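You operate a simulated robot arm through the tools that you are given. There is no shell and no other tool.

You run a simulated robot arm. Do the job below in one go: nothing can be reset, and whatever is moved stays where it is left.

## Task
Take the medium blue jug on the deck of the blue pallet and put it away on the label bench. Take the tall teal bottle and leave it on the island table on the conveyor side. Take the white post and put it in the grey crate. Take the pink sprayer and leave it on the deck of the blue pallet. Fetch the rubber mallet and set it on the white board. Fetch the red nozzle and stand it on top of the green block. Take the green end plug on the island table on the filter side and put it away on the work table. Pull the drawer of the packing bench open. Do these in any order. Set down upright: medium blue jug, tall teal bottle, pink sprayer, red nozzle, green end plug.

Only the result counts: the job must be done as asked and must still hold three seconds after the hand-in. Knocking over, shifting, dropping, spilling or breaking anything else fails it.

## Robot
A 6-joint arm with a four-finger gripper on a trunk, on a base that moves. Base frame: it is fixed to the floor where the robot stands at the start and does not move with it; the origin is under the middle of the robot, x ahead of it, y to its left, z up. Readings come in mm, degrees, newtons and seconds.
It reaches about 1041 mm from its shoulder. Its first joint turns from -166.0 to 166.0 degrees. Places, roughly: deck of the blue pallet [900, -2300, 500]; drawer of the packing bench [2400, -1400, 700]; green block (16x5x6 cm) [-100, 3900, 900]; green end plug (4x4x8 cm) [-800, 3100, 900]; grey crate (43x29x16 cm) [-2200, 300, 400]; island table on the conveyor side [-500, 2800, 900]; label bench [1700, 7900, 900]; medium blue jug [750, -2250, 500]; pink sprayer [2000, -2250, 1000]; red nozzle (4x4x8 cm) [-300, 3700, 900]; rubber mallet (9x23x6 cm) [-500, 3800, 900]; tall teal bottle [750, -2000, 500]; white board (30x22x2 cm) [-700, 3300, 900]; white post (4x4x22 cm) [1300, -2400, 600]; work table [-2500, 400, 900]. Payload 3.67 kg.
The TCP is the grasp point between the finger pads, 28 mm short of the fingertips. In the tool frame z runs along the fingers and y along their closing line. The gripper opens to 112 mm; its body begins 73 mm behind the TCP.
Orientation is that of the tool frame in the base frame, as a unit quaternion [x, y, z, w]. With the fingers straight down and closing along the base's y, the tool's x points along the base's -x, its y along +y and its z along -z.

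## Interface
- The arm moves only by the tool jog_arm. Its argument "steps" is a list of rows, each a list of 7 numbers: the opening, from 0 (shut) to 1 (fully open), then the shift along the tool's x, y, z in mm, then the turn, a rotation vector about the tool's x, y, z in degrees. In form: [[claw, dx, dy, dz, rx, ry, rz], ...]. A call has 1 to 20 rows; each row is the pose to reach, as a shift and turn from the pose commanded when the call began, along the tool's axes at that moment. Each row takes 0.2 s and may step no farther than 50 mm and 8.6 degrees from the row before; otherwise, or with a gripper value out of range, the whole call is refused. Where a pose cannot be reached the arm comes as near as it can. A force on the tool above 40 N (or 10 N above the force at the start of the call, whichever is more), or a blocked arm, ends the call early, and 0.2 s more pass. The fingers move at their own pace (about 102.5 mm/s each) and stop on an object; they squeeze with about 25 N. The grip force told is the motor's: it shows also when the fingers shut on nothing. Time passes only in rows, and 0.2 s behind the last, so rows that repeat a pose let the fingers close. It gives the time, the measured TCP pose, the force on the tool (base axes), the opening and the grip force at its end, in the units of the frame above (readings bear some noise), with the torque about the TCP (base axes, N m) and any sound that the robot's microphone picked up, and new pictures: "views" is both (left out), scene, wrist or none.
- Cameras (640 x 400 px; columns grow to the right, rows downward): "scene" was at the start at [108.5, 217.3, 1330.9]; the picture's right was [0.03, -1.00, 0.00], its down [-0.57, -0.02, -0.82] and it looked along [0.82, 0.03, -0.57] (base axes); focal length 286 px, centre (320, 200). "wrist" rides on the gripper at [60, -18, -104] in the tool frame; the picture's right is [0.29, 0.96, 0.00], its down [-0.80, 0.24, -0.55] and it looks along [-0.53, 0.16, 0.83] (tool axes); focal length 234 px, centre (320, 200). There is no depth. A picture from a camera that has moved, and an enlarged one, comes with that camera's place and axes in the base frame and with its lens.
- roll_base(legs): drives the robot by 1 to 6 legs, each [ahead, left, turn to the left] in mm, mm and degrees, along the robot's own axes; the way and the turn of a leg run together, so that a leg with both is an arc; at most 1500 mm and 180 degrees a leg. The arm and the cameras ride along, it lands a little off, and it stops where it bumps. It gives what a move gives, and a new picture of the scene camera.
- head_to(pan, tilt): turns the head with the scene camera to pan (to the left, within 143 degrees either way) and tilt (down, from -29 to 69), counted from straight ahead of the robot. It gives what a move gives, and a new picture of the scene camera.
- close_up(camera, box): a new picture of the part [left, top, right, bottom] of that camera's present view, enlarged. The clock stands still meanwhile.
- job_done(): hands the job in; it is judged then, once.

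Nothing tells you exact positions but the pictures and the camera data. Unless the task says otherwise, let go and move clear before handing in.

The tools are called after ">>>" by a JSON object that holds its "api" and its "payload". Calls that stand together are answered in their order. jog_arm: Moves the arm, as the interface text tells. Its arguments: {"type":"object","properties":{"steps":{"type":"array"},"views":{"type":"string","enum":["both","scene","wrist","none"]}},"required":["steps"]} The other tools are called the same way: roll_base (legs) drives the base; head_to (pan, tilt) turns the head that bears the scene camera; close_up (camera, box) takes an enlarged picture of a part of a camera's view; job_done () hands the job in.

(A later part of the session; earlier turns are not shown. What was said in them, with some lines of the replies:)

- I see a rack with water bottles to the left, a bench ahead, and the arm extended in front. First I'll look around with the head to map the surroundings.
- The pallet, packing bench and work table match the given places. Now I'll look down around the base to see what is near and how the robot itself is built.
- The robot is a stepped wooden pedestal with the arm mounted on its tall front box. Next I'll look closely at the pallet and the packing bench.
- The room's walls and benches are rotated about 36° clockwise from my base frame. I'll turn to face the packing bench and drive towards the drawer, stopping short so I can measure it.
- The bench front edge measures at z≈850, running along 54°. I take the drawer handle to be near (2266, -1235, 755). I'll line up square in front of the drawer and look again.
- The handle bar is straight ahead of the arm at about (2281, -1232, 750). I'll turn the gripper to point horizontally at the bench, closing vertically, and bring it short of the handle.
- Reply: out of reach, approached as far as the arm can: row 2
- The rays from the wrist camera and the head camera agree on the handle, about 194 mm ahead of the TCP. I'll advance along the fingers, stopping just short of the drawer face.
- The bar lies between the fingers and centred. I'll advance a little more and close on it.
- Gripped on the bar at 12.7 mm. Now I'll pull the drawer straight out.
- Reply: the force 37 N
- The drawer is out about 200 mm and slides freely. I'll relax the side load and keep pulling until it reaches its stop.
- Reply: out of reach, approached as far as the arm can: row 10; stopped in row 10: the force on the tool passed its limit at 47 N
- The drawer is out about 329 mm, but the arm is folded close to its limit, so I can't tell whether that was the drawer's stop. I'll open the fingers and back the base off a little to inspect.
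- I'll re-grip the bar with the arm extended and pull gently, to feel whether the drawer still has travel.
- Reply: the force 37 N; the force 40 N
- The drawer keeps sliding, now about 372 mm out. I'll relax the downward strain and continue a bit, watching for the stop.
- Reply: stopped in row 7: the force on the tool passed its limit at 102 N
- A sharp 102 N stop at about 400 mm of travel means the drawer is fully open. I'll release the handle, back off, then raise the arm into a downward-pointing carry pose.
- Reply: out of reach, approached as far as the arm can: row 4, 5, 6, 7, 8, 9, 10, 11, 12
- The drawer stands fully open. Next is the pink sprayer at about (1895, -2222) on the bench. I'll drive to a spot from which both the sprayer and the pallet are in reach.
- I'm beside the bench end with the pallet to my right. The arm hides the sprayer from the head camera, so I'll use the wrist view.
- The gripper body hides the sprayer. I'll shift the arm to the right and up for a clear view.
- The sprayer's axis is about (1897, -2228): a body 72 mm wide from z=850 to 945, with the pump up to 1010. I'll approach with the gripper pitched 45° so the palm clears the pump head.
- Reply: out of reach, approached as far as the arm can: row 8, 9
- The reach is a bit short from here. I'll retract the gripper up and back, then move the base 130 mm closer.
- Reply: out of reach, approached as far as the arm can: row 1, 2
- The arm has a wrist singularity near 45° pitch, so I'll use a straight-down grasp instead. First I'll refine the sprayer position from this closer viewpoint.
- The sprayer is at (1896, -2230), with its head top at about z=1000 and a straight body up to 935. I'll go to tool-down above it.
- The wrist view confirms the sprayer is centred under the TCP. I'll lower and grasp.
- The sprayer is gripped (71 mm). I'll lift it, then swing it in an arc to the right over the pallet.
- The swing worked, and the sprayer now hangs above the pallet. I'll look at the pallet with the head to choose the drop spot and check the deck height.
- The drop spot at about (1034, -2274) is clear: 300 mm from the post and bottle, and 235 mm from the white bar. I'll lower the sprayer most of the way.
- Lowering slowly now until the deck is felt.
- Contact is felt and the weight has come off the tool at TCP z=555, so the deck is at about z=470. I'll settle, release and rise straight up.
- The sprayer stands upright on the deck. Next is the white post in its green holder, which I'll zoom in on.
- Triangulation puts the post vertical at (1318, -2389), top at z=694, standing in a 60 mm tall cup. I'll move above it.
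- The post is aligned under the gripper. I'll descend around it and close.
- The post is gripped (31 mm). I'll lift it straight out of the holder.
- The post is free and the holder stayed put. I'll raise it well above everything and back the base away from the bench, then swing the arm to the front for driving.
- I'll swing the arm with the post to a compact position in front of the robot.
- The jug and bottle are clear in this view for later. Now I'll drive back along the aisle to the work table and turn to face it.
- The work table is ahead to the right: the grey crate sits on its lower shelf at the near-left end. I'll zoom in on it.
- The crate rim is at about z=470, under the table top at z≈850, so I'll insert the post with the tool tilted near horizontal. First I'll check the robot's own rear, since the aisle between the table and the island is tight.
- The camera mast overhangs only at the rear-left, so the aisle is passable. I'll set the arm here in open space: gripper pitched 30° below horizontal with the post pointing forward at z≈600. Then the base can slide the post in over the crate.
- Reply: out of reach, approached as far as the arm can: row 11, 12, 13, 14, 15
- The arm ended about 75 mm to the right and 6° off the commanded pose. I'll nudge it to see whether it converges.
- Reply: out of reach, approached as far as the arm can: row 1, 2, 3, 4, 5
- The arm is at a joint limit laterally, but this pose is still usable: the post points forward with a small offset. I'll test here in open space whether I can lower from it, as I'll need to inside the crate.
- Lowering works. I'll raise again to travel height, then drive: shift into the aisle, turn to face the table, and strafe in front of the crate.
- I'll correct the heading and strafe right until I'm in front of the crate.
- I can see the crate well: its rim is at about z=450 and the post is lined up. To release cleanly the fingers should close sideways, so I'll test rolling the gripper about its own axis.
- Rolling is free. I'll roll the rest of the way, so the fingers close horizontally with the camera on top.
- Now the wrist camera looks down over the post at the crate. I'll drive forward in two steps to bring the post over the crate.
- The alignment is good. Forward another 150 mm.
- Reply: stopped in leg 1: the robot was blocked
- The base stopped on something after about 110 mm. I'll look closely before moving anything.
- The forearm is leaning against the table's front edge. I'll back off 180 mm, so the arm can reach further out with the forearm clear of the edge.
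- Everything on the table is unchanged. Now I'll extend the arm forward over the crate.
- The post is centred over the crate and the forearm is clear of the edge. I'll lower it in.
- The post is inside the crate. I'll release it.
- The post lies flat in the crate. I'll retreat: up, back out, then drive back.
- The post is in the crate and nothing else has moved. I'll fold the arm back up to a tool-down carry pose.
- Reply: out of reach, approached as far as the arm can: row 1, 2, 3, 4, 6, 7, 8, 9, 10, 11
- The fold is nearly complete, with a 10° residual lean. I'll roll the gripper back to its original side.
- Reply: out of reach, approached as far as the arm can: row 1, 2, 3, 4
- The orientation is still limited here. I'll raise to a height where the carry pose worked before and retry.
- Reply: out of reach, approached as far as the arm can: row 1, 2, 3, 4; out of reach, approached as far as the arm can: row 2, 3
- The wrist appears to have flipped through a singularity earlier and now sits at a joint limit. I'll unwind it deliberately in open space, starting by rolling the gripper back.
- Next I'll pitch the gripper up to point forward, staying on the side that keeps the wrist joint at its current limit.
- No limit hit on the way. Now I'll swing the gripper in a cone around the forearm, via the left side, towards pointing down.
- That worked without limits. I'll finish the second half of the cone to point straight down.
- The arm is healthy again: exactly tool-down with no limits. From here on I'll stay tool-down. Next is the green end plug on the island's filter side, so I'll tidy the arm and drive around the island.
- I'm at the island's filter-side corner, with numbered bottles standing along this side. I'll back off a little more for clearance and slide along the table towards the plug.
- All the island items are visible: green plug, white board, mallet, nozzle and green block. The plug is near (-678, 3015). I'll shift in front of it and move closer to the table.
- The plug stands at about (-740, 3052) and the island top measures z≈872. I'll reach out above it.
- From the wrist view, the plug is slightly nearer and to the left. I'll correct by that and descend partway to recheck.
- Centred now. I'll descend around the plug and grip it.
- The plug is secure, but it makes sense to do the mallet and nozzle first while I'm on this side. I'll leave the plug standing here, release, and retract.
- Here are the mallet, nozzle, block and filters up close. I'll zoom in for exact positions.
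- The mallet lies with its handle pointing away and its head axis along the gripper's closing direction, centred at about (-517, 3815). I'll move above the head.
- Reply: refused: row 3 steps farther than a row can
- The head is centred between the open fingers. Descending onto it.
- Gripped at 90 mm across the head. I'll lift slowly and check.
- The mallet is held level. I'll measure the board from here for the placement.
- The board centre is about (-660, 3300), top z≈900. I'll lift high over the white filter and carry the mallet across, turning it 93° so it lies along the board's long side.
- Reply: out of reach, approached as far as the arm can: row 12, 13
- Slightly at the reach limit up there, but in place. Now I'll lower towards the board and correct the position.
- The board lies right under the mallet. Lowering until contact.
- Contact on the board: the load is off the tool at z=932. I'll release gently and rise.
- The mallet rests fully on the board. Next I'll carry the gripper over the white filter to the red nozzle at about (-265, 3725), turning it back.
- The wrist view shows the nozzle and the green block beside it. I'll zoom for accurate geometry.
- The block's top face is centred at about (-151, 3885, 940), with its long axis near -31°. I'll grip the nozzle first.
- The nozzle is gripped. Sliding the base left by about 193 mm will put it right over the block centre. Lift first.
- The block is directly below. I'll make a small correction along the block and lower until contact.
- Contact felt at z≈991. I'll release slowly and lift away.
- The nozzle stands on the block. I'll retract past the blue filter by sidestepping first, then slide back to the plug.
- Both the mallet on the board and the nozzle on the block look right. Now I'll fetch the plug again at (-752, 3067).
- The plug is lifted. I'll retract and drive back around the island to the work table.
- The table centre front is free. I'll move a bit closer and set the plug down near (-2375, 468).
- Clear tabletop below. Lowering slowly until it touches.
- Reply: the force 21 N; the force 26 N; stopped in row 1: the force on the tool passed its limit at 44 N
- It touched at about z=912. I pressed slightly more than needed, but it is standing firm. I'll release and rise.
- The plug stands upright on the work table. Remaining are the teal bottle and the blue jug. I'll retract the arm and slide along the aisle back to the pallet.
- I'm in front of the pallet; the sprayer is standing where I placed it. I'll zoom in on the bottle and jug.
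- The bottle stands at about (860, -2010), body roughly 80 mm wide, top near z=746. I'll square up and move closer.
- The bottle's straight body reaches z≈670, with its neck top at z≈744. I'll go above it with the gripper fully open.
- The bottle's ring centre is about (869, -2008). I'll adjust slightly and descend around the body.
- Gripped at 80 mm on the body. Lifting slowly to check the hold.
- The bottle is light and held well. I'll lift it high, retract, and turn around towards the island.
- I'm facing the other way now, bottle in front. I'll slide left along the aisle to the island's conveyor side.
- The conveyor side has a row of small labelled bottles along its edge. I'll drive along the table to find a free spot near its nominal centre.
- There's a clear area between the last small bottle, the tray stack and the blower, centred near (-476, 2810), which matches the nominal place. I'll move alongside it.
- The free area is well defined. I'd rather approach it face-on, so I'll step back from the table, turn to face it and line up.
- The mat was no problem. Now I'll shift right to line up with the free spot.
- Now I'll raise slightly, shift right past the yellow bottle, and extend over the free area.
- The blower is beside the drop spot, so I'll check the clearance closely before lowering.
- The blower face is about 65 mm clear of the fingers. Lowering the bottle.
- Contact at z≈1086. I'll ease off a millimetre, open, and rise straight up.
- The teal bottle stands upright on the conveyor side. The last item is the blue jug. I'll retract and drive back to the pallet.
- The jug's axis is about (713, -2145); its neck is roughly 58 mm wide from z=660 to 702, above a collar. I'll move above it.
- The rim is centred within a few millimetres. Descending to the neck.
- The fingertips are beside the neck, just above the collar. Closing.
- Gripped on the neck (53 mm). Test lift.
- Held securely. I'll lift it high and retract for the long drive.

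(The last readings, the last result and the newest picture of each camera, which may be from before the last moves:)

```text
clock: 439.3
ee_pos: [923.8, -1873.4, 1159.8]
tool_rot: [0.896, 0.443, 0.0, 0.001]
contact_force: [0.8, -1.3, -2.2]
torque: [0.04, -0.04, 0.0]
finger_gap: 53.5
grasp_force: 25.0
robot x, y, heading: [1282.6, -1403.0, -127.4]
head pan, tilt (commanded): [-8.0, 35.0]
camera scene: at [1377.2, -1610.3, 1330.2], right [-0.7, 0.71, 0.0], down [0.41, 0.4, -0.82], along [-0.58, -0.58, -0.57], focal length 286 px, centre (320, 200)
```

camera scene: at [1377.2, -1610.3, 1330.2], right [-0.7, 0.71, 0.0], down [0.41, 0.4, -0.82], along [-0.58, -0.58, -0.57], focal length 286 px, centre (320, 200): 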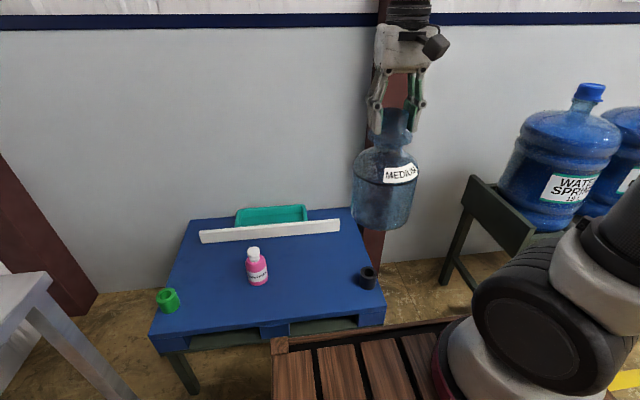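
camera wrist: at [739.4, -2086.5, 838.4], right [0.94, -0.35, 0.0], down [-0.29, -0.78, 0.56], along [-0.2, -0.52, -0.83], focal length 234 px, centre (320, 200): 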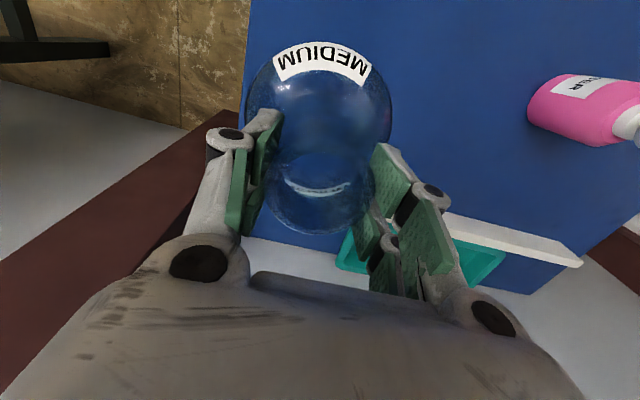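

Jug held upright. I'll back off, turn around, and slide along the aisle to the filter-side corner, then head for the label bench.

>>> {"api": "roll_base", "payload": {"legs": [[-140, 0, 0], [0, 0, -90], [0, 0, -88.4], [0, 1340, 0]]}}

```text
clock: 454.7
ee_pos: [542.6, -20.6, 1159.9]
tool_rot: [-0.475, 0.88, 0.001, 0.001]
contact_force: [1.0, -0.2, -2.8]
torque: [0.0, -0.05, 0.0]
finger_gap: 53.0
grasp_force: 25.1
robot x, y, heading: [218.5, -516.9, 56.7]
head pan, tilt (commanded): [-8.0, 35.0]
camera scene: at [109.4, -317.1, 1330.2], right [0.75, -0.66, 0.0], down [-0.38, -0.43, -0.82], along [0.54, 0.62, -0.57], focal length 286 px, centre (320, 200)
```

scene: 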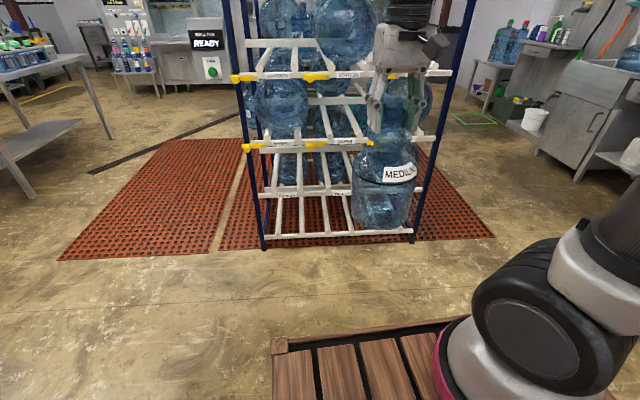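

>>> {"api": "roll_base", "payload": {"legs": [[0, 0, -2.5], [0, 1330, 0], [0, 1330, 0]]}}

```text
clock: 468.1
ee_pos: [-1670.3, 1473.5, 1160.9]
tool_rot: [-0.479, 0.878, 0.001, 0.001]
contact_force: [-0.2, -0.1, -2.3]
torque: [-0.01, -0.03, -0.03]
finger_gap: 53.2
grasp_force: 25.0
robot x, y, heading: [-1990.7, 973.2, 57.2]
head pan, tilt (commanded): [-8.0, 35.0]
camera scene: at [-2101.2, 1171.7, 1330.2], right [0.76, -0.65, 0.0], down [-0.37, -0.44, -0.82], along [0.53, 0.62, -0.57], focal length 286 px, centre (320, 200)
```

scene: 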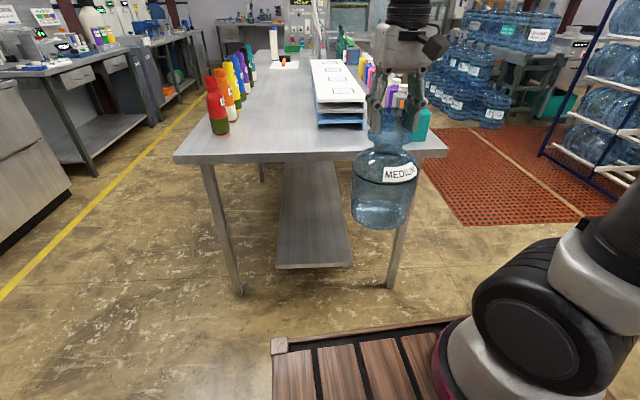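

>>> {"api": "roll_base", "payload": {"legs": [[110, 0, -3], [0, 1330, 0]]}}

>>> {"api": "head_to", "payload": {"pan": 10, "tilt": 15}}

```text
clock: 475.6
ee_pos: [-2687.5, 2337.3, 1159.3]
tool_rot: [-0.456, 0.89, 0.001, 0.001]
contact_force: [0.2, 0.7, -2.5]
torque: [0.03, 0.0, 0.01]
finger_gap: 53.3
grasp_force: 25.3
robot x, y, heading: [-3028.1, 1854.2, 54.3]
head pan, tilt (commanded): [-8.0, 35.0]
camera scene: at [-3131.2, 2058.9, 1330.2], right [0.72, -0.69, 0.0], down [-0.4, -0.42, -0.82], along [0.56, 0.59, -0.57], focal length 286 px, centre (320, 200)
```

scene: 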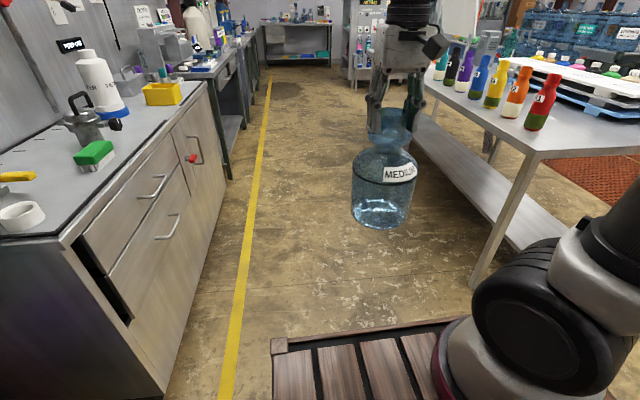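

```text
clock: 476.5
ee_pos: [-2686.1, 2337.6, 1159.8]
tool_rot: [-0.456, 0.89, 0.001, 0.001]
contact_force: [-0.2, 0.0, -1.2]
torque: [-0.01, -0.03, 0.0]
finger_gap: 53.1
grasp_force: 24.7
robot x, y, heading: [-3029.6, 1856.4, 54.6]
head pan, tilt (commanded): [10.0, 15.0]
camera scene: at [-3151.6, 2079.3, 1362.2], right [0.9, -0.43, 0.0], down [-0.11, -0.23, -0.97], along [0.42, 0.87, -0.26], focal length 286 px, centre (320, 200)
```

scene: 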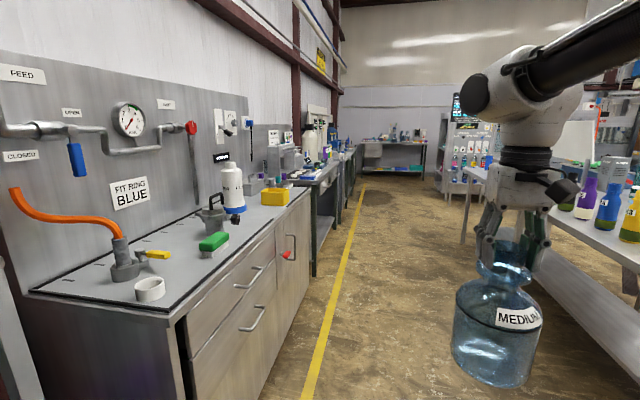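

The aisle to the label bench is clear. I'll drive down it in stages, checking heading drift.

>>> {"api": "roll_base", "payload": {"legs": [[1400, 0, -0.2], [1400, 0, 0]]}}

```text
clock: 489.8
ee_pos: [-1082.9, 4580.4, 1159.7]
tool_rot: [-0.451, 0.893, 0.001, 0.0]
contact_force: [0.0, -1.1, -2.7]
torque: [0.02, 0.02, -0.01]
finger_gap: 53.3
grasp_force: 24.8
robot x, y, heading: [-1426.6, 4099.7, 53.6]
head pan, tilt (commanded): [10.0, 15.0]
camera scene: at [-1551.7, 4326.8, 1362.2], right [0.9, -0.44, 0.0], down [-0.11, -0.23, -0.97], along [0.43, 0.87, -0.26], focal length 286 px, centre (320, 200)
```

scene: 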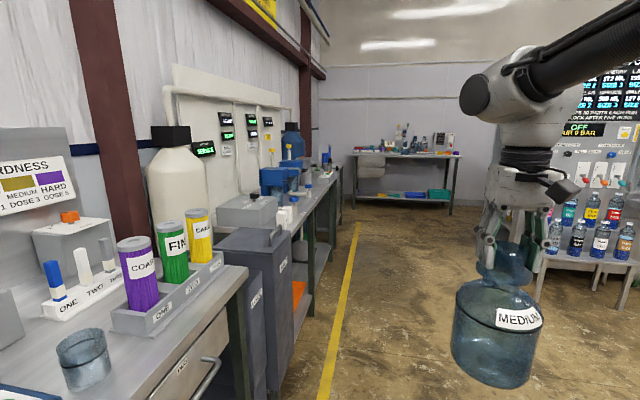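

>>> {"api": "roll_base", "payload": {"legs": [[1400, -50, 0.6], [1300, -50, 0]]}}

>>> {"api": "head_to", "payload": {"pan": 15, "tilt": 18}}

```text
clock: 503.2
ee_pos: [704.9, 6674.8, 1159.7]
tool_rot: [-0.425, 0.905, 0.0, 0.0]
contact_force: [-0.1, 0.5, -2.5]
torque: [0.01, -0.02, 0.01]
finger_gap: 53.2
grasp_force: 24.6
robot x, y, heading: [330.9, 6217.5, 50.3]
head pan, tilt (commanded): [10.0, 15.0]
camera scene: at [221.7, 6449.8, 1362.2], right [0.87, -0.49, 0.0], down [-0.13, -0.23, -0.97], along [0.48, 0.84, -0.26], focal length 286 px, centre (320, 200)
```

scene: 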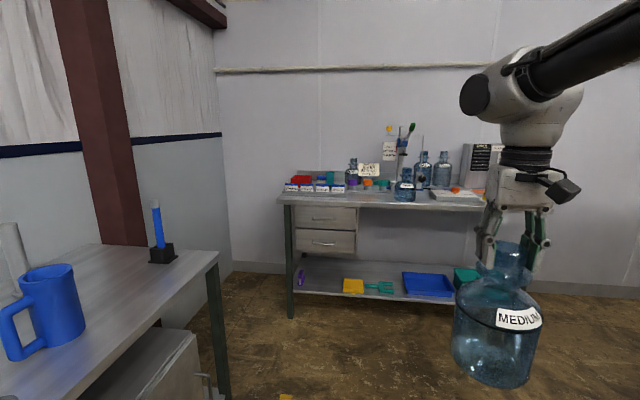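

```text
clock: 503.9
ee_pos: [704.6, 6674.6, 1160.0]
tool_rot: [-0.424, 0.906, 0.002, 0.0]
contact_force: [-0.5, -0.4, -2.4]
torque: [0.0, 0.04, 0.01]
finger_gap: 53.2
grasp_force: 24.8
robot x, y, heading: [326.2, 6220.0, 50.3]
head pan, tilt (commanded): [15.0, 18.0]
camera scene: at [214.4, 6453.4, 1357.4], right [0.91, -0.42, 0.0], down [-0.13, -0.28, -0.95], along [0.4, 0.86, -0.31], focal length 286 px, centre (320, 200)
```

scene: 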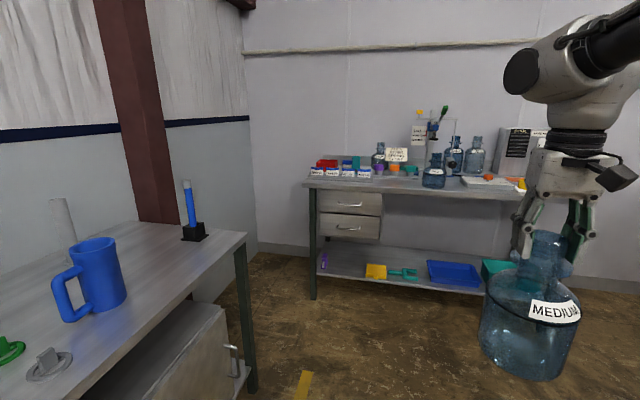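

The label bench is ahead, with several jugs and boxes on it. I'll move closer and look for a free spot.

>>> {"api": "roll_base", "payload": {"legs": [[0, 0, 3.9], [700, 0, 0]]}}

>>> {"api": "head_to", "payload": {"pan": 5, "tilt": 22}}

>>> {"api": "head_to", "payload": {"pan": -25, "tilt": 22}}

```text
clock: 508.2
ee_pos: [1105.5, 7254.3, 1160.2]
tool_rot: [-0.441, 0.897, 0.002, 0.001]
contact_force: [-0.2, 1.2, -2.6]
torque: [-0.04, -0.01, 0.0]
finger_gap: 53.2
grasp_force: 25.5
robot x, y, heading: [749.0, 6781.0, 52.7]
head pan, tilt (commanded): [15.0, 18.0]
camera scene: at [624.2, 7014.5, 1357.4], right [0.92, -0.38, 0.0], down [-0.12, -0.29, -0.95], along [0.36, 0.88, -0.31], focal length 286 px, centre (320, 200)
```

scene: 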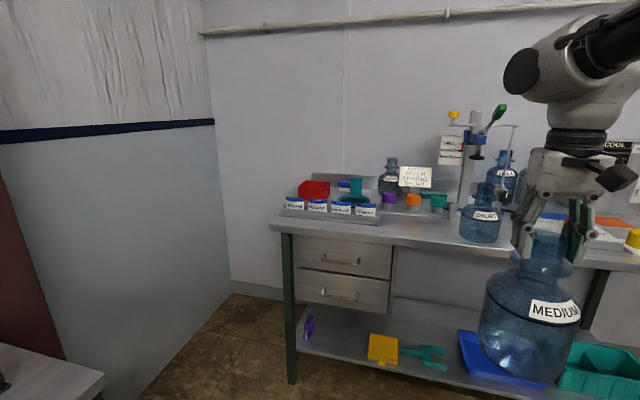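

```text
clock: 508.9
ee_pos: [1104.6, 7254.2, 1159.7]
tool_rot: [-0.441, 0.898, 0.001, 0.0]
contact_force: [0.3, 0.2, -1.9]
torque: [-0.02, -0.04, -0.02]
finger_gap: 53.2
grasp_force: 24.7
robot x, y, heading: [748.8, 6782.1, 52.5]
head pan, tilt (commanded): [5.0, 22.0]
camera scene: at [638.3, 7006.6, 1350.9], right [0.84, -0.54, 0.0], down [-0.2, -0.32, -0.93], along [0.5, 0.78, -0.37], focal length 286 px, centre (320, 200)
```

scene: 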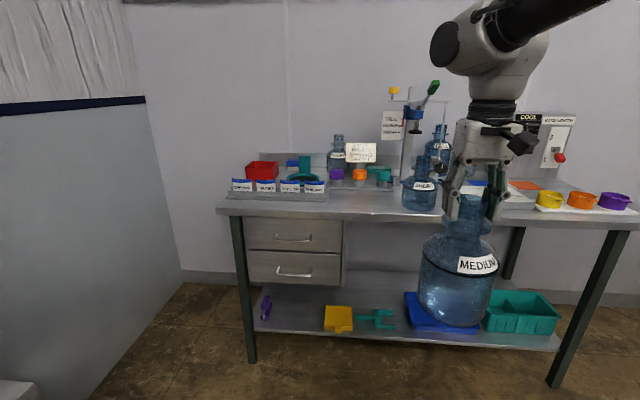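

```text
clock: 509.8
ee_pos: [1105.3, 7255.7, 1159.5]
tool_rot: [-0.441, 0.897, 0.001, 0.001]
contact_force: [-0.2, 0.7, -2.0]
torque: [0.0, 0.02, -0.02]
finger_gap: 53.3
grasp_force: 24.8
robot x, y, heading: [751.1, 6784.1, 52.8]
head pan, tilt (commanded): [-25.0, 22.0]
camera scene: at [670.8, 6971.2, 1350.9], right [0.46, -0.89, 0.0], down [-0.33, -0.17, -0.93], along [0.82, 0.43, -0.37], focal length 286 px, centre (320, 200)
```

scene: 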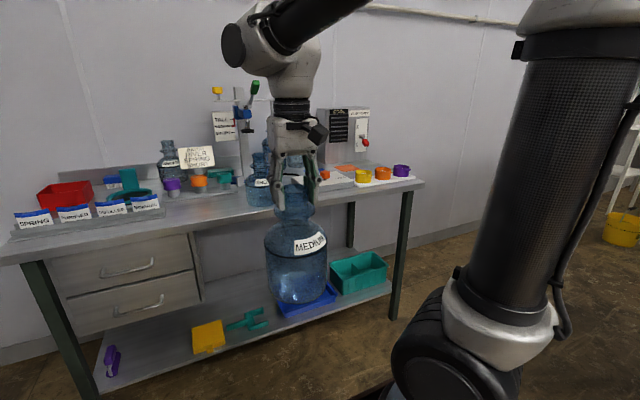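

The bench is crowded and partly hidden behind the arm. I'll check the free space to my right before shifting for a better view.

>>> {"api": "head_to", "payload": {"pan": -75, "tilt": 25}}

>>> {"api": "close_up", "payload": {"camera": "wrist", "box": [0, 0, 640, 400]}}

```text
clock: 511.0
ee_pos: [1104.8, 7255.4, 1158.5]
tool_rot: [-0.441, 0.897, 0.001, 0.0]
contact_force: [-0.3, 1.0, -3.4]
torque: [-0.01, 0.03, -0.04]
finger_gap: 53.2
grasp_force: 24.3
robot x, y, heading: [747.4, 6782.1, 52.5]
head pan, tilt (commanded): [-75.0, 25.0]
camera scene: at [673.8, 6893.1, 1346.0], right [-0.38, -0.92, 0.0], down [-0.39, 0.16, -0.91], along [0.84, -0.34, -0.42], focal length 286 px, centre (320, 200)
```

scene: 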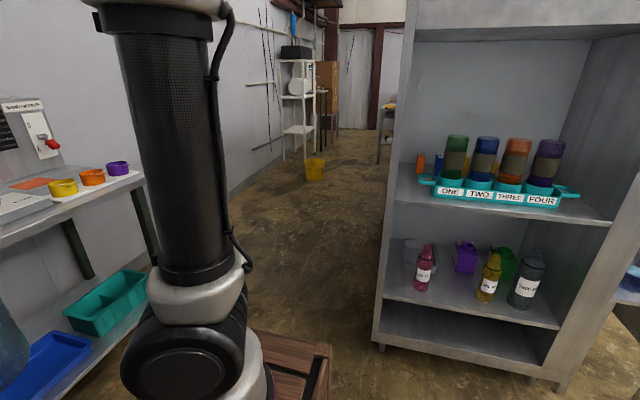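

```text
1.00 times, centred on (320, 200) of wrist (not enlarged: the box is as wide or as high as the picture)
camera zoom: at [1083.5, 7194.7, 1262.3], right [-0.93, 0.36, 0.0], down [0.3, 0.78, 0.56], along [0.2, 0.52, -0.83], focal length 234 px, centre (320, 200)
```

zoom: 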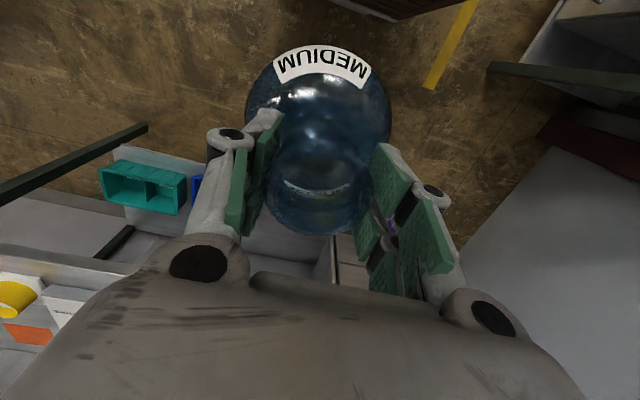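

There's room. I'll shift right so the bench's middle comes into view left of the arm.

>>> {"api": "roll_base", "payload": {"legs": [[0, -400, 1.5]]}}

>>> {"api": "head_to", "payload": {"pan": 18, "tilt": 22}}

>>> {"api": "close_up", "payload": {"camera": "scene", "box": [180, 110, 500, 290]}}

```text
clock: 513.5
ee_pos: [1413.4, 7026.3, 1160.9]
tool_rot: [-0.452, 0.892, 0.001, 0.001]
contact_force: [-0.2, -0.5, -2.5]
torque: [0.01, 0.03, -0.01]
finger_gap: 53.4
grasp_force: 25.0
robot x, y, heading: [1067.3, 6545.0, 53.9]
head pan, tilt (commanded): [-75.0, 25.0]
camera scene: at [990.7, 6653.0, 1346.0], right [-0.36, -0.93, 0.0], down [-0.39, 0.15, -0.91], along [0.85, -0.32, -0.42], focal length 286 px, centre (320, 200)
```

scene: 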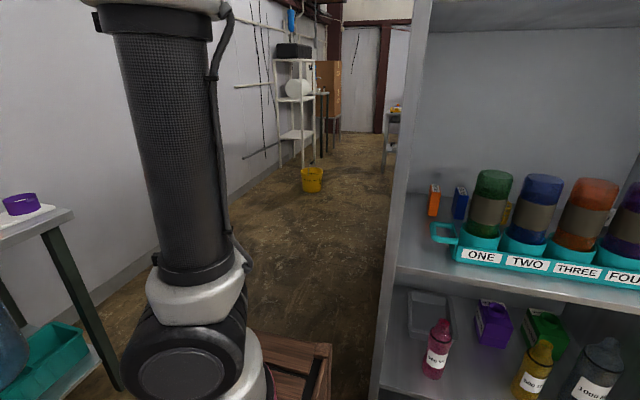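

```text
clock: 515.2
ee_pos: [1411.8, 7025.4, 1160.4]
tool_rot: [-0.453, 0.892, 0.001, 0.0]
contact_force: [-0.4, 0.3, -2.4]
torque: [-0.02, -0.02, 0.0]
finger_gap: 53.5
grasp_force: 24.9
robot x, y, heading: [1065.3, 6546.9, 53.8]
head pan, tilt (commanded): [18.0, 22.0]
camera scene: at [933.3, 6774.3, 1350.9], right [0.95, -0.31, 0.0], down [-0.12, -0.36, -0.93], along [0.29, 0.88, -0.37], focal length 286 px, centre (320, 200)
```

scene: 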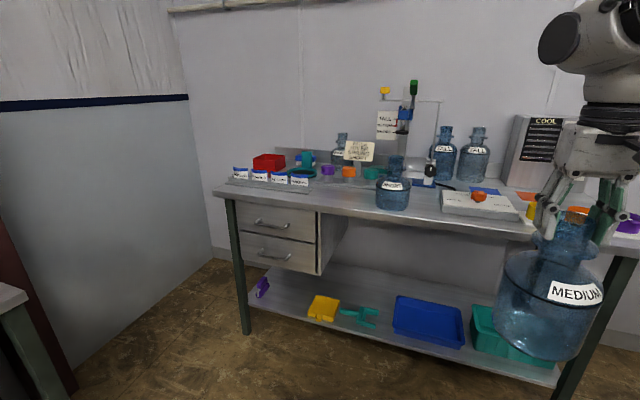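

```text
2.00 times, centred on (340, 200) of scene
camera zoom: at [933.3, 6774.3, 1350.9], right [0.95, -0.31, 0.0], down [-0.12, -0.36, -0.93], along [0.29, 0.88, -0.37], focal length 572 px, centre (280, 200)
```

zoom: 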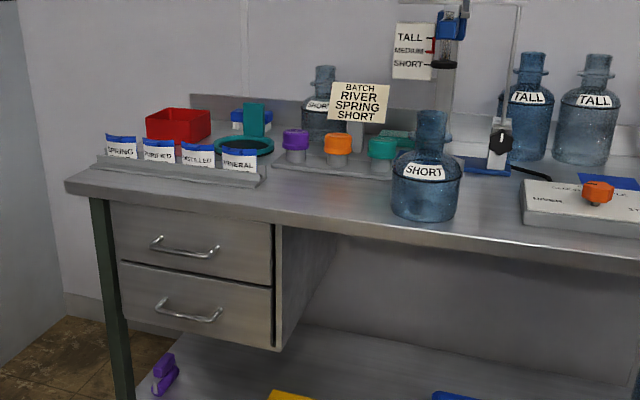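

There's a free patch on the bench between the label tray and the SHORT jug, in front of the cap rack, centred near (1396, 7858). I'll line up in front of it.

>>> {"api": "roll_base", "payload": {"legs": [[0, 500, 0.4], [350, 0, 0]]}}

>>> {"api": "head_to", "payload": {"pan": 8, "tilt": 28}}

>>> {"api": "close_up", "payload": {"camera": "wrist", "box": [0, 0, 640, 400]}}

```text
clock: 520.0
ee_pos: [1200.6, 7605.7, 1159.9]
tool_rot: [-0.457, 0.89, 0.0, 0.0]
contact_force: [0.1, -0.1, -2.7]
torque: [-0.03, 0.05, -0.01]
finger_gap: 53.4
grasp_force: 24.7
robot x, y, heading: [858.9, 7125.3, 54.5]
head pan, tilt (commanded): [18.0, 22.0]
camera scene: at [723.3, 7350.6, 1350.9], right [0.95, -0.3, 0.0], down [-0.11, -0.36, -0.93], along [0.28, 0.88, -0.37], focal length 286 px, centre (320, 200)
```

scene: 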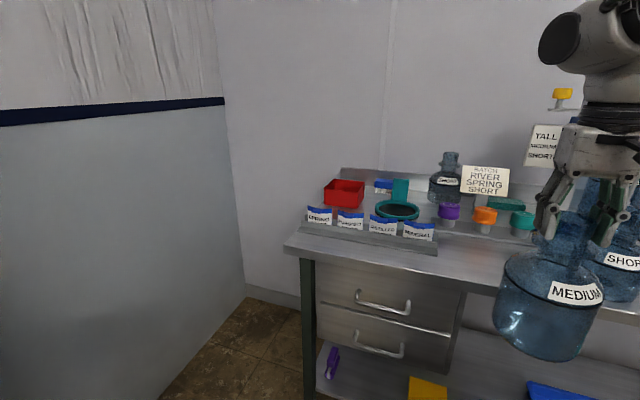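

```text
clock: 520.7
ee_pos: [1201.1, 7603.9, 1159.0]
tool_rot: [-0.456, 0.89, 0.0, 0.0]
contact_force: [0.7, -0.1, -2.8]
torque: [0.0, 0.01, -0.04]
finger_gap: 53.2
grasp_force: 25.5
robot x, y, heading: [857.9, 7121.9, 54.5]
head pan, tilt (commanded): [8.0, 28.0]
camera scene: at [737.4, 7343.0, 1341.2], right [0.89, -0.46, 0.0], down [-0.22, -0.42, -0.88], along [0.41, 0.78, -0.47], focal length 286 px, centre (320, 200)
```

scene: 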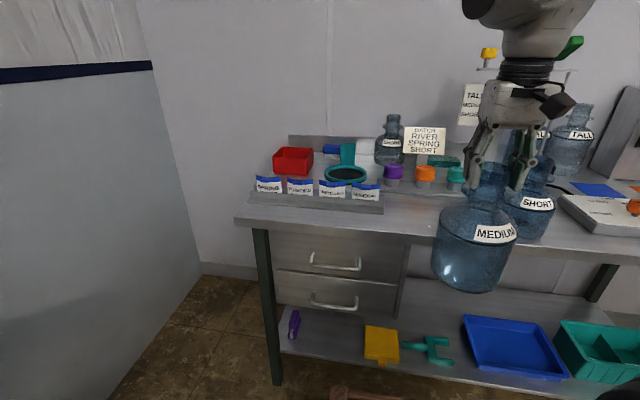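

```text
1.00 times, centred on (320, 200) of wrist (not enlarged: the box is as wide or as high as the picture)
camera zoom: at [1181.2, 7544.8, 1262.2], right [-0.95, 0.33, 0.0], down [0.27, 0.79, 0.56], along [0.18, 0.53, -0.83], focal length 234 px, centre (320, 200)
```

zoom: 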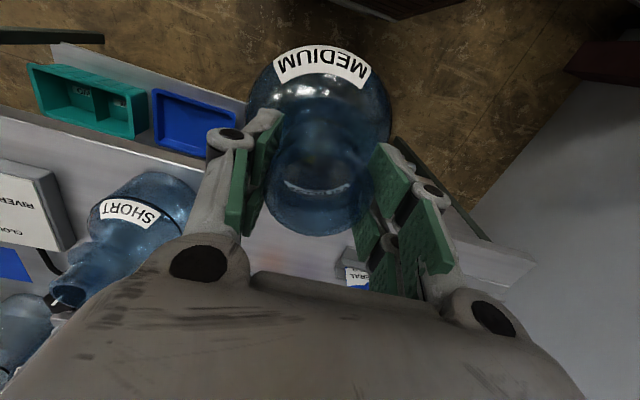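

Everything matches. I'll extend the jug over the free patch.

>>> {"api": "jog_arm", "payload": {"steps": [[0.2, -42, -3, -5, 0, 0, 0], [0.2, -85, -6, -10, 0, 0, 0], [0.2, -127, -9, -15, 0, 0, 0], [0.2, -170, -13, -15, 0, 0, 0], [0.2, -212, -16, -15, 0, 0, 0], [0.2, -255, -19, -15, 0, 0, 0], [0.2, -297, -22, -15, 0, 0, 0], [0.2, -340, -25, -15, 0, 0, 0], [0.2, -340, -25, -15, 0, 0, 0]], "views": "both"}}

```text
clock: 522.7
ee_pos: [1420.6, 7868.7, 1179.9]
tool_rot: [-0.456, 0.89, 0.001, 0.0]
contact_force: [0.2, -0.4, -2.0]
torque: [-0.02, -0.01, 0.0]
finger_gap: 53.2
grasp_force: 25.4
robot x, y, heading: [856.9, 7121.8, 54.2]
head pan, tilt (commanded): [8.0, 28.0]
camera scene: at [737.5, 7343.0, 1341.2], right [0.89, -0.46, 0.0], down [-0.22, -0.42, -0.88], along [0.41, 0.78, -0.47], focal length 286 px, centre (320, 200)
camera wrist: at [1400.3, 7808.6, 1281.4], right [-0.95, 0.33, 0.0], down [0.27, 0.79, 0.55], along [0.18, 0.52, -0.83], focal length 234 px, centre (320, 200)
```

scene: 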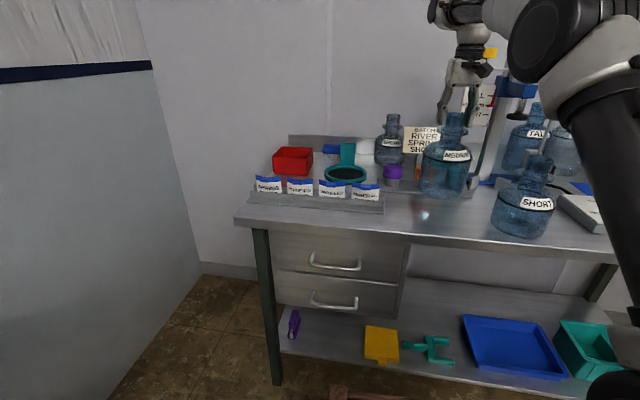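
wrist: 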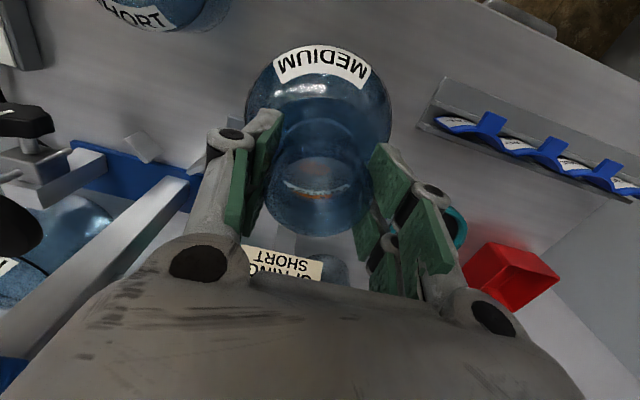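

Clear on all sides. Lowering the jug.

>>> {"api": "jog_arm", "payload": {"steps": [[0.2, 0, 0, 20, 0, 0, 0], [0.2, 0, 0, 40, 0, 0, 0], [0.2, 0, 0, 52, 0, 0, 0], [0.2, 0, 0, 58, 0, 0, 0]], "views": "scene"}}

```text
clock: 523.7
ee_pos: [1419.0, 7864.2, 1120.6]
tool_rot: [-0.457, 0.889, 0.002, 0.002]
contact_force: [2.4, -0.2, 17.9]
torque: [0.14, -0.16, -0.02]
finger_gap: 53.3
grasp_force: 24.8
robot x, y, heading: [858.2, 7120.7, 54.4]
head pan, tilt (commanded): [8.0, 28.0]
camera scene: at [737.2, 7342.4, 1341.3], right [0.89, -0.46, 0.0], down [-0.22, -0.42, -0.88], along [0.41, 0.78, -0.47], focal length 286 px, centre (320, 200)
```

scene: 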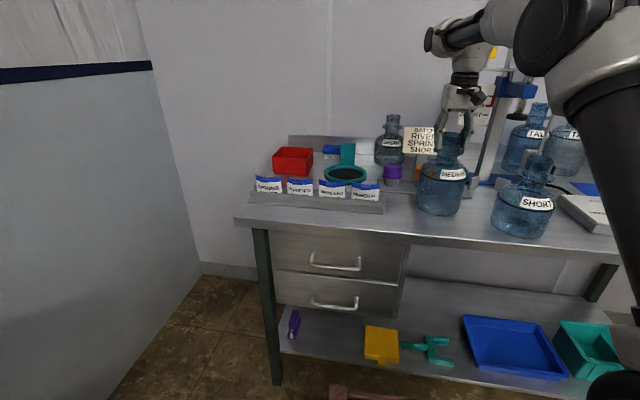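

Contact a bit earlier than expected. I'll verify it's the bench top and not another object.

>>> {"api": "close_up", "payload": {"camera": "scene", "box": [370, 110, 530, 250]}}

>>> {"api": "close_up", "payload": {"camera": "wrist", "box": [160, 0, 480, 260]}}

```text
2.86 times, centred on (450, 180) of scene
camera zoom: at [737.2, 7342.4, 1341.3], right [0.89, -0.46, 0.0], down [-0.22, -0.42, -0.88], along [0.41, 0.78, -0.47], focal length 818 px, centre (-51, 257)
```

zoom: 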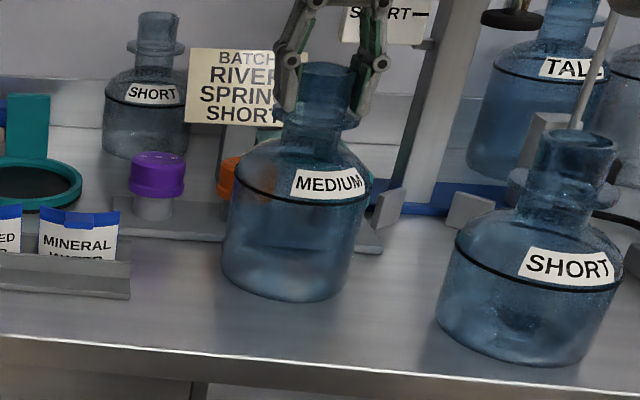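

```text
1.54 times, centred on (320, 130) of wrist
camera zoom: at [1399.5, 7805.5, 1221.9], right [-0.95, 0.33, 0.0], down [0.27, 0.78, 0.56], along [0.18, 0.53, -0.83], focal length 360 px, centre (320, 308)
```

zoom: 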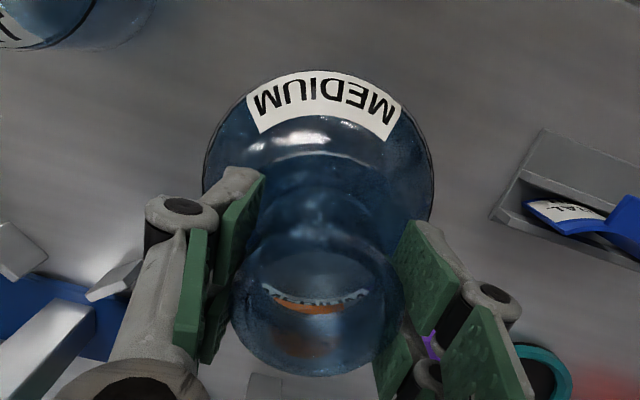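

The two-view check puts the bench top at z≈891, consistent with this contact. For extra margin from the cap rack, I'll lift slightly, bring the jug 20 mm towards the front, and touch down again.

>>> {"api": "jog_arm", "payload": {"steps": [[0.2, 0, 0, -5, 0, 0, 0], [0.2, 0, 0, -10, 0, 0, 0], [0.2, 10, 0, -10, 0, 0, 0], [0.2, 20, 0, -10, 0, 0, 0], [0.2, 20, 0, -6, 0, 0, 0], [0.2, 20, 0, -4, 0, 0, 0]], "views": "none"}}

```text
clock: 525.1
ee_pos: [1407.2, 7849.7, 1121.5]
tool_rot: [-0.456, 0.89, 0.0, 0.001]
contact_force: [-0.1, -0.5, -2.4]
torque: [-0.02, 0.03, -0.04]
finger_gap: 53.1
grasp_force: 24.9
robot x, y, heading: [861.0, 7123.6, 54.5]
head pan, tilt (commanded): [8.0, 28.0]
```

>>> {"api": "jog_arm", "payload": {"steps": [[0.2, 0, 0, 1.5, 0, 0, 0], [0.2, 0, 0, 2.5, 0, 0, 0]], "views": "none"}}

```text
clock: 525.7
ee_pos: [1407.7, 7849.8, 1119.5]
tool_rot: [-0.456, 0.89, 0.001, 0.0]
contact_force: [0.4, -0.5, -0.6]
torque: [-0.05, 0.04, 0.03]
finger_gap: 53.2
grasp_force: 25.2
robot x, y, heading: [858.5, 7123.0, 54.2]
head pan, tilt (commanded): [8.0, 28.0]
```

Contact at the same height, so it's the bench top. I'll settle a millimetre and release gently.

>>> {"api": "jog_arm", "payload": {"steps": [[0.2, 0, 0, 1, 0, 0, 0], [0.52, 0, 0, 1, 0, 0, 0], [0.6, 0, 0, 1, 0, 0, 0], [0.75, 0, 0, 1, 0, 0, 0], [0.75, 0, 0, 1, 0, 0, 0], [0.75, 0, 0, -12, 0, 0, 0], [0.75, 0, 0, -35, 0, 0, 0], [0.75, 0, 0, -70, 0, 0, 0], [0.75, 0, 0, -105, 0, 0, 0]], "views": "both"}}

```text
clock: 527.7
ee_pos: [1409.3, 7850.8, 1227.0]
tool_rot: [-0.456, 0.89, 0.002, 0.001]
contact_force: [-1.2, 0.0, 0.0]
torque: [-0.03, -0.03, 0.01]
finger_gap: 84.1
grasp_force: 0.2
robot x, y, heading: [856.7, 7125.1, 54.4]
head pan, tilt (commanded): [8.0, 28.0]
camera scene: at [737.6, 7343.1, 1341.2], right [0.89, -0.46, 0.0], down [-0.22, -0.42, -0.88], along [0.41, 0.78, -0.47], focal length 286 px, centre (320, 200)
camera wrist: at [1390.1, 7790.7, 1328.6], right [-0.95, 0.33, 0.0], down [0.27, 0.79, 0.56], along [0.18, 0.53, -0.83], focal length 234 px, centre (320, 200)
```

scene: 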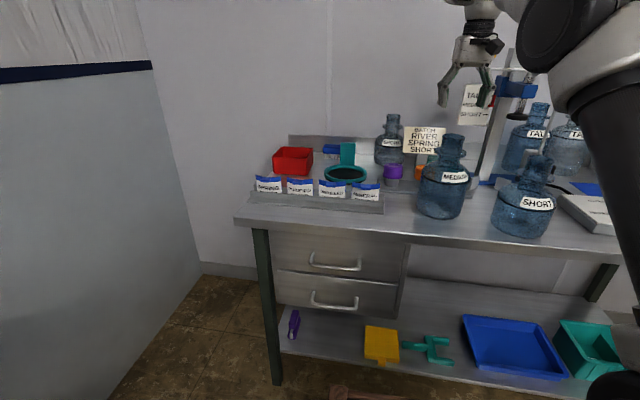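
wrist: 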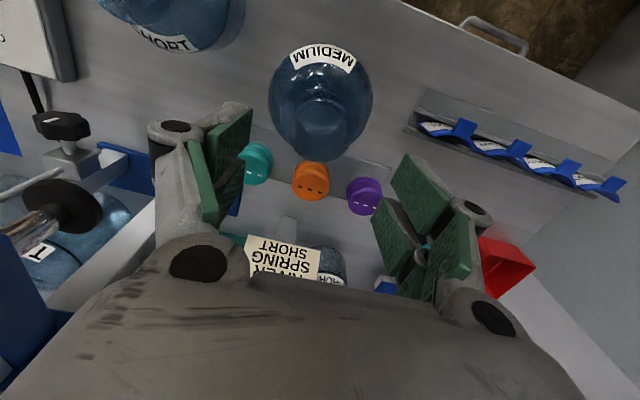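

The jug stands upright on the label bench, clear of everything. I'll retract the arm and do a last visual check.

>>> {"api": "jog_arm", "payload": {"steps": [[0.75, 40, 0, 0, 0, 0, 0], [0.75, 80, 0, 0, 0, 0, 0], [0.75, 120, 0, 0, 0, 0, 0], [0.75, 160, 0, 0, 0, 0, 0], [0.75, 200, 0, 10, 0, 0, 0], [0.75, 240, 0, 20, 0, 0, 0], [0.75, 280, 0, 30, 0, 0, 0]], "views": "scene"}}

>>> {"api": "close_up", "payload": {"camera": "scene", "box": [230, 90, 630, 280]}}

```text
clock: 529.3
ee_pos: [1244.1, 7620.8, 1195.1]
tool_rot: [-0.456, 0.89, 0.001, 0.0]
contact_force: [0.9, 0.2, -0.1]
torque: [-0.05, 0.02, -0.02]
finger_gap: 83.9
grasp_force: 0.0
robot x, y, heading: [859.8, 7123.7, 54.2]
head pan, tilt (commanded): [8.0, 28.0]
camera scene: at [737.7, 7343.4, 1341.2], right [0.89, -0.46, 0.0], down [-0.22, -0.42, -0.88], along [0.41, 0.78, -0.47], focal length 286 px, centre (320, 200)
```

scene: 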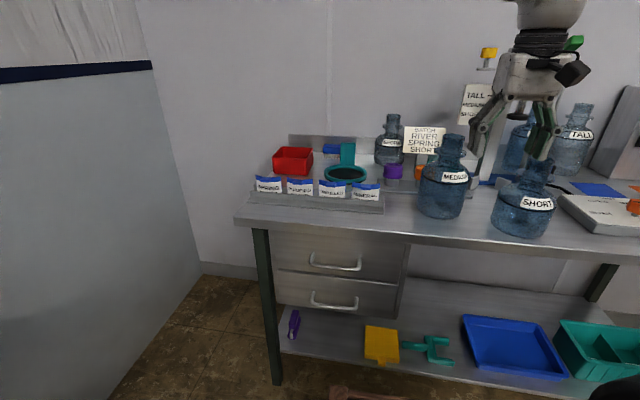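

```text
1.60 times, centred on (430, 185) of scene
camera zoom: at [737.7, 7343.4, 1341.2], right [0.89, -0.46, 0.0], down [-0.22, -0.42, -0.88], along [0.41, 0.78, -0.47], focal length 458 px, centre (144, 224)
```

zoom: 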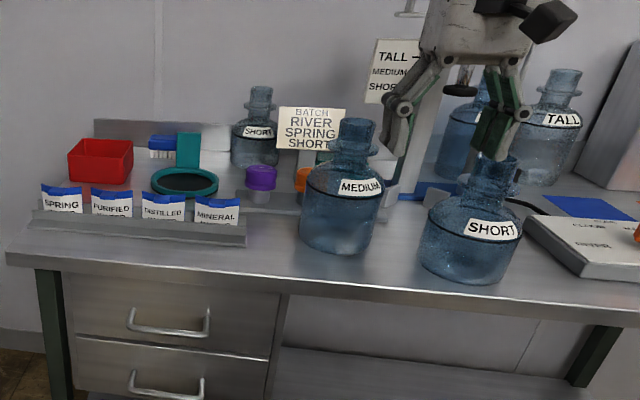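

The jug is upright on the label bench and the arm is clear. Each of the eight parts of the job was checked by eye after it was done, so I'm handing in.

>>> {"api": "job_done", "payload": {}}

```text
The job is handed in.
```

I finished all eight parts of the job and handed it in; I haven't seen a verdict. I checked each part by camera after doing it, but didn't go back round the room before handing in.

| Item | Result |
|---|---|
| Packing bench drawer | Pulled out about 400 mm until it hit its stop; still open when I drove past later. |
| Pink sprayer | Upright on the deck of the blue pallet. |
| White post | Lying flat in the grey crate. |
| Rubber mallet | Lying fully on the white board, along its long side. |
| Red nozzle | Standing on top of the green block. |
| Green end plug | Upright on the work table. |
| Tall teal bottle | Upright on the conveyor side of the island table, between the tray stack and the blower. |
| Medium blue jug | Upright on the label bench, in the gap between the label tray and the SHORT jug. |

- **Work table bump:** while I was reaching into the crate, the forearm touched the front edge of the work table and the base stopped. I backed off, and nothing on the table or shelf looked moved.
- **Plug pressed down:** I pushed the plug a little harder than needed when setting it down, and it slipped slightly in the grip. It stayed upright.
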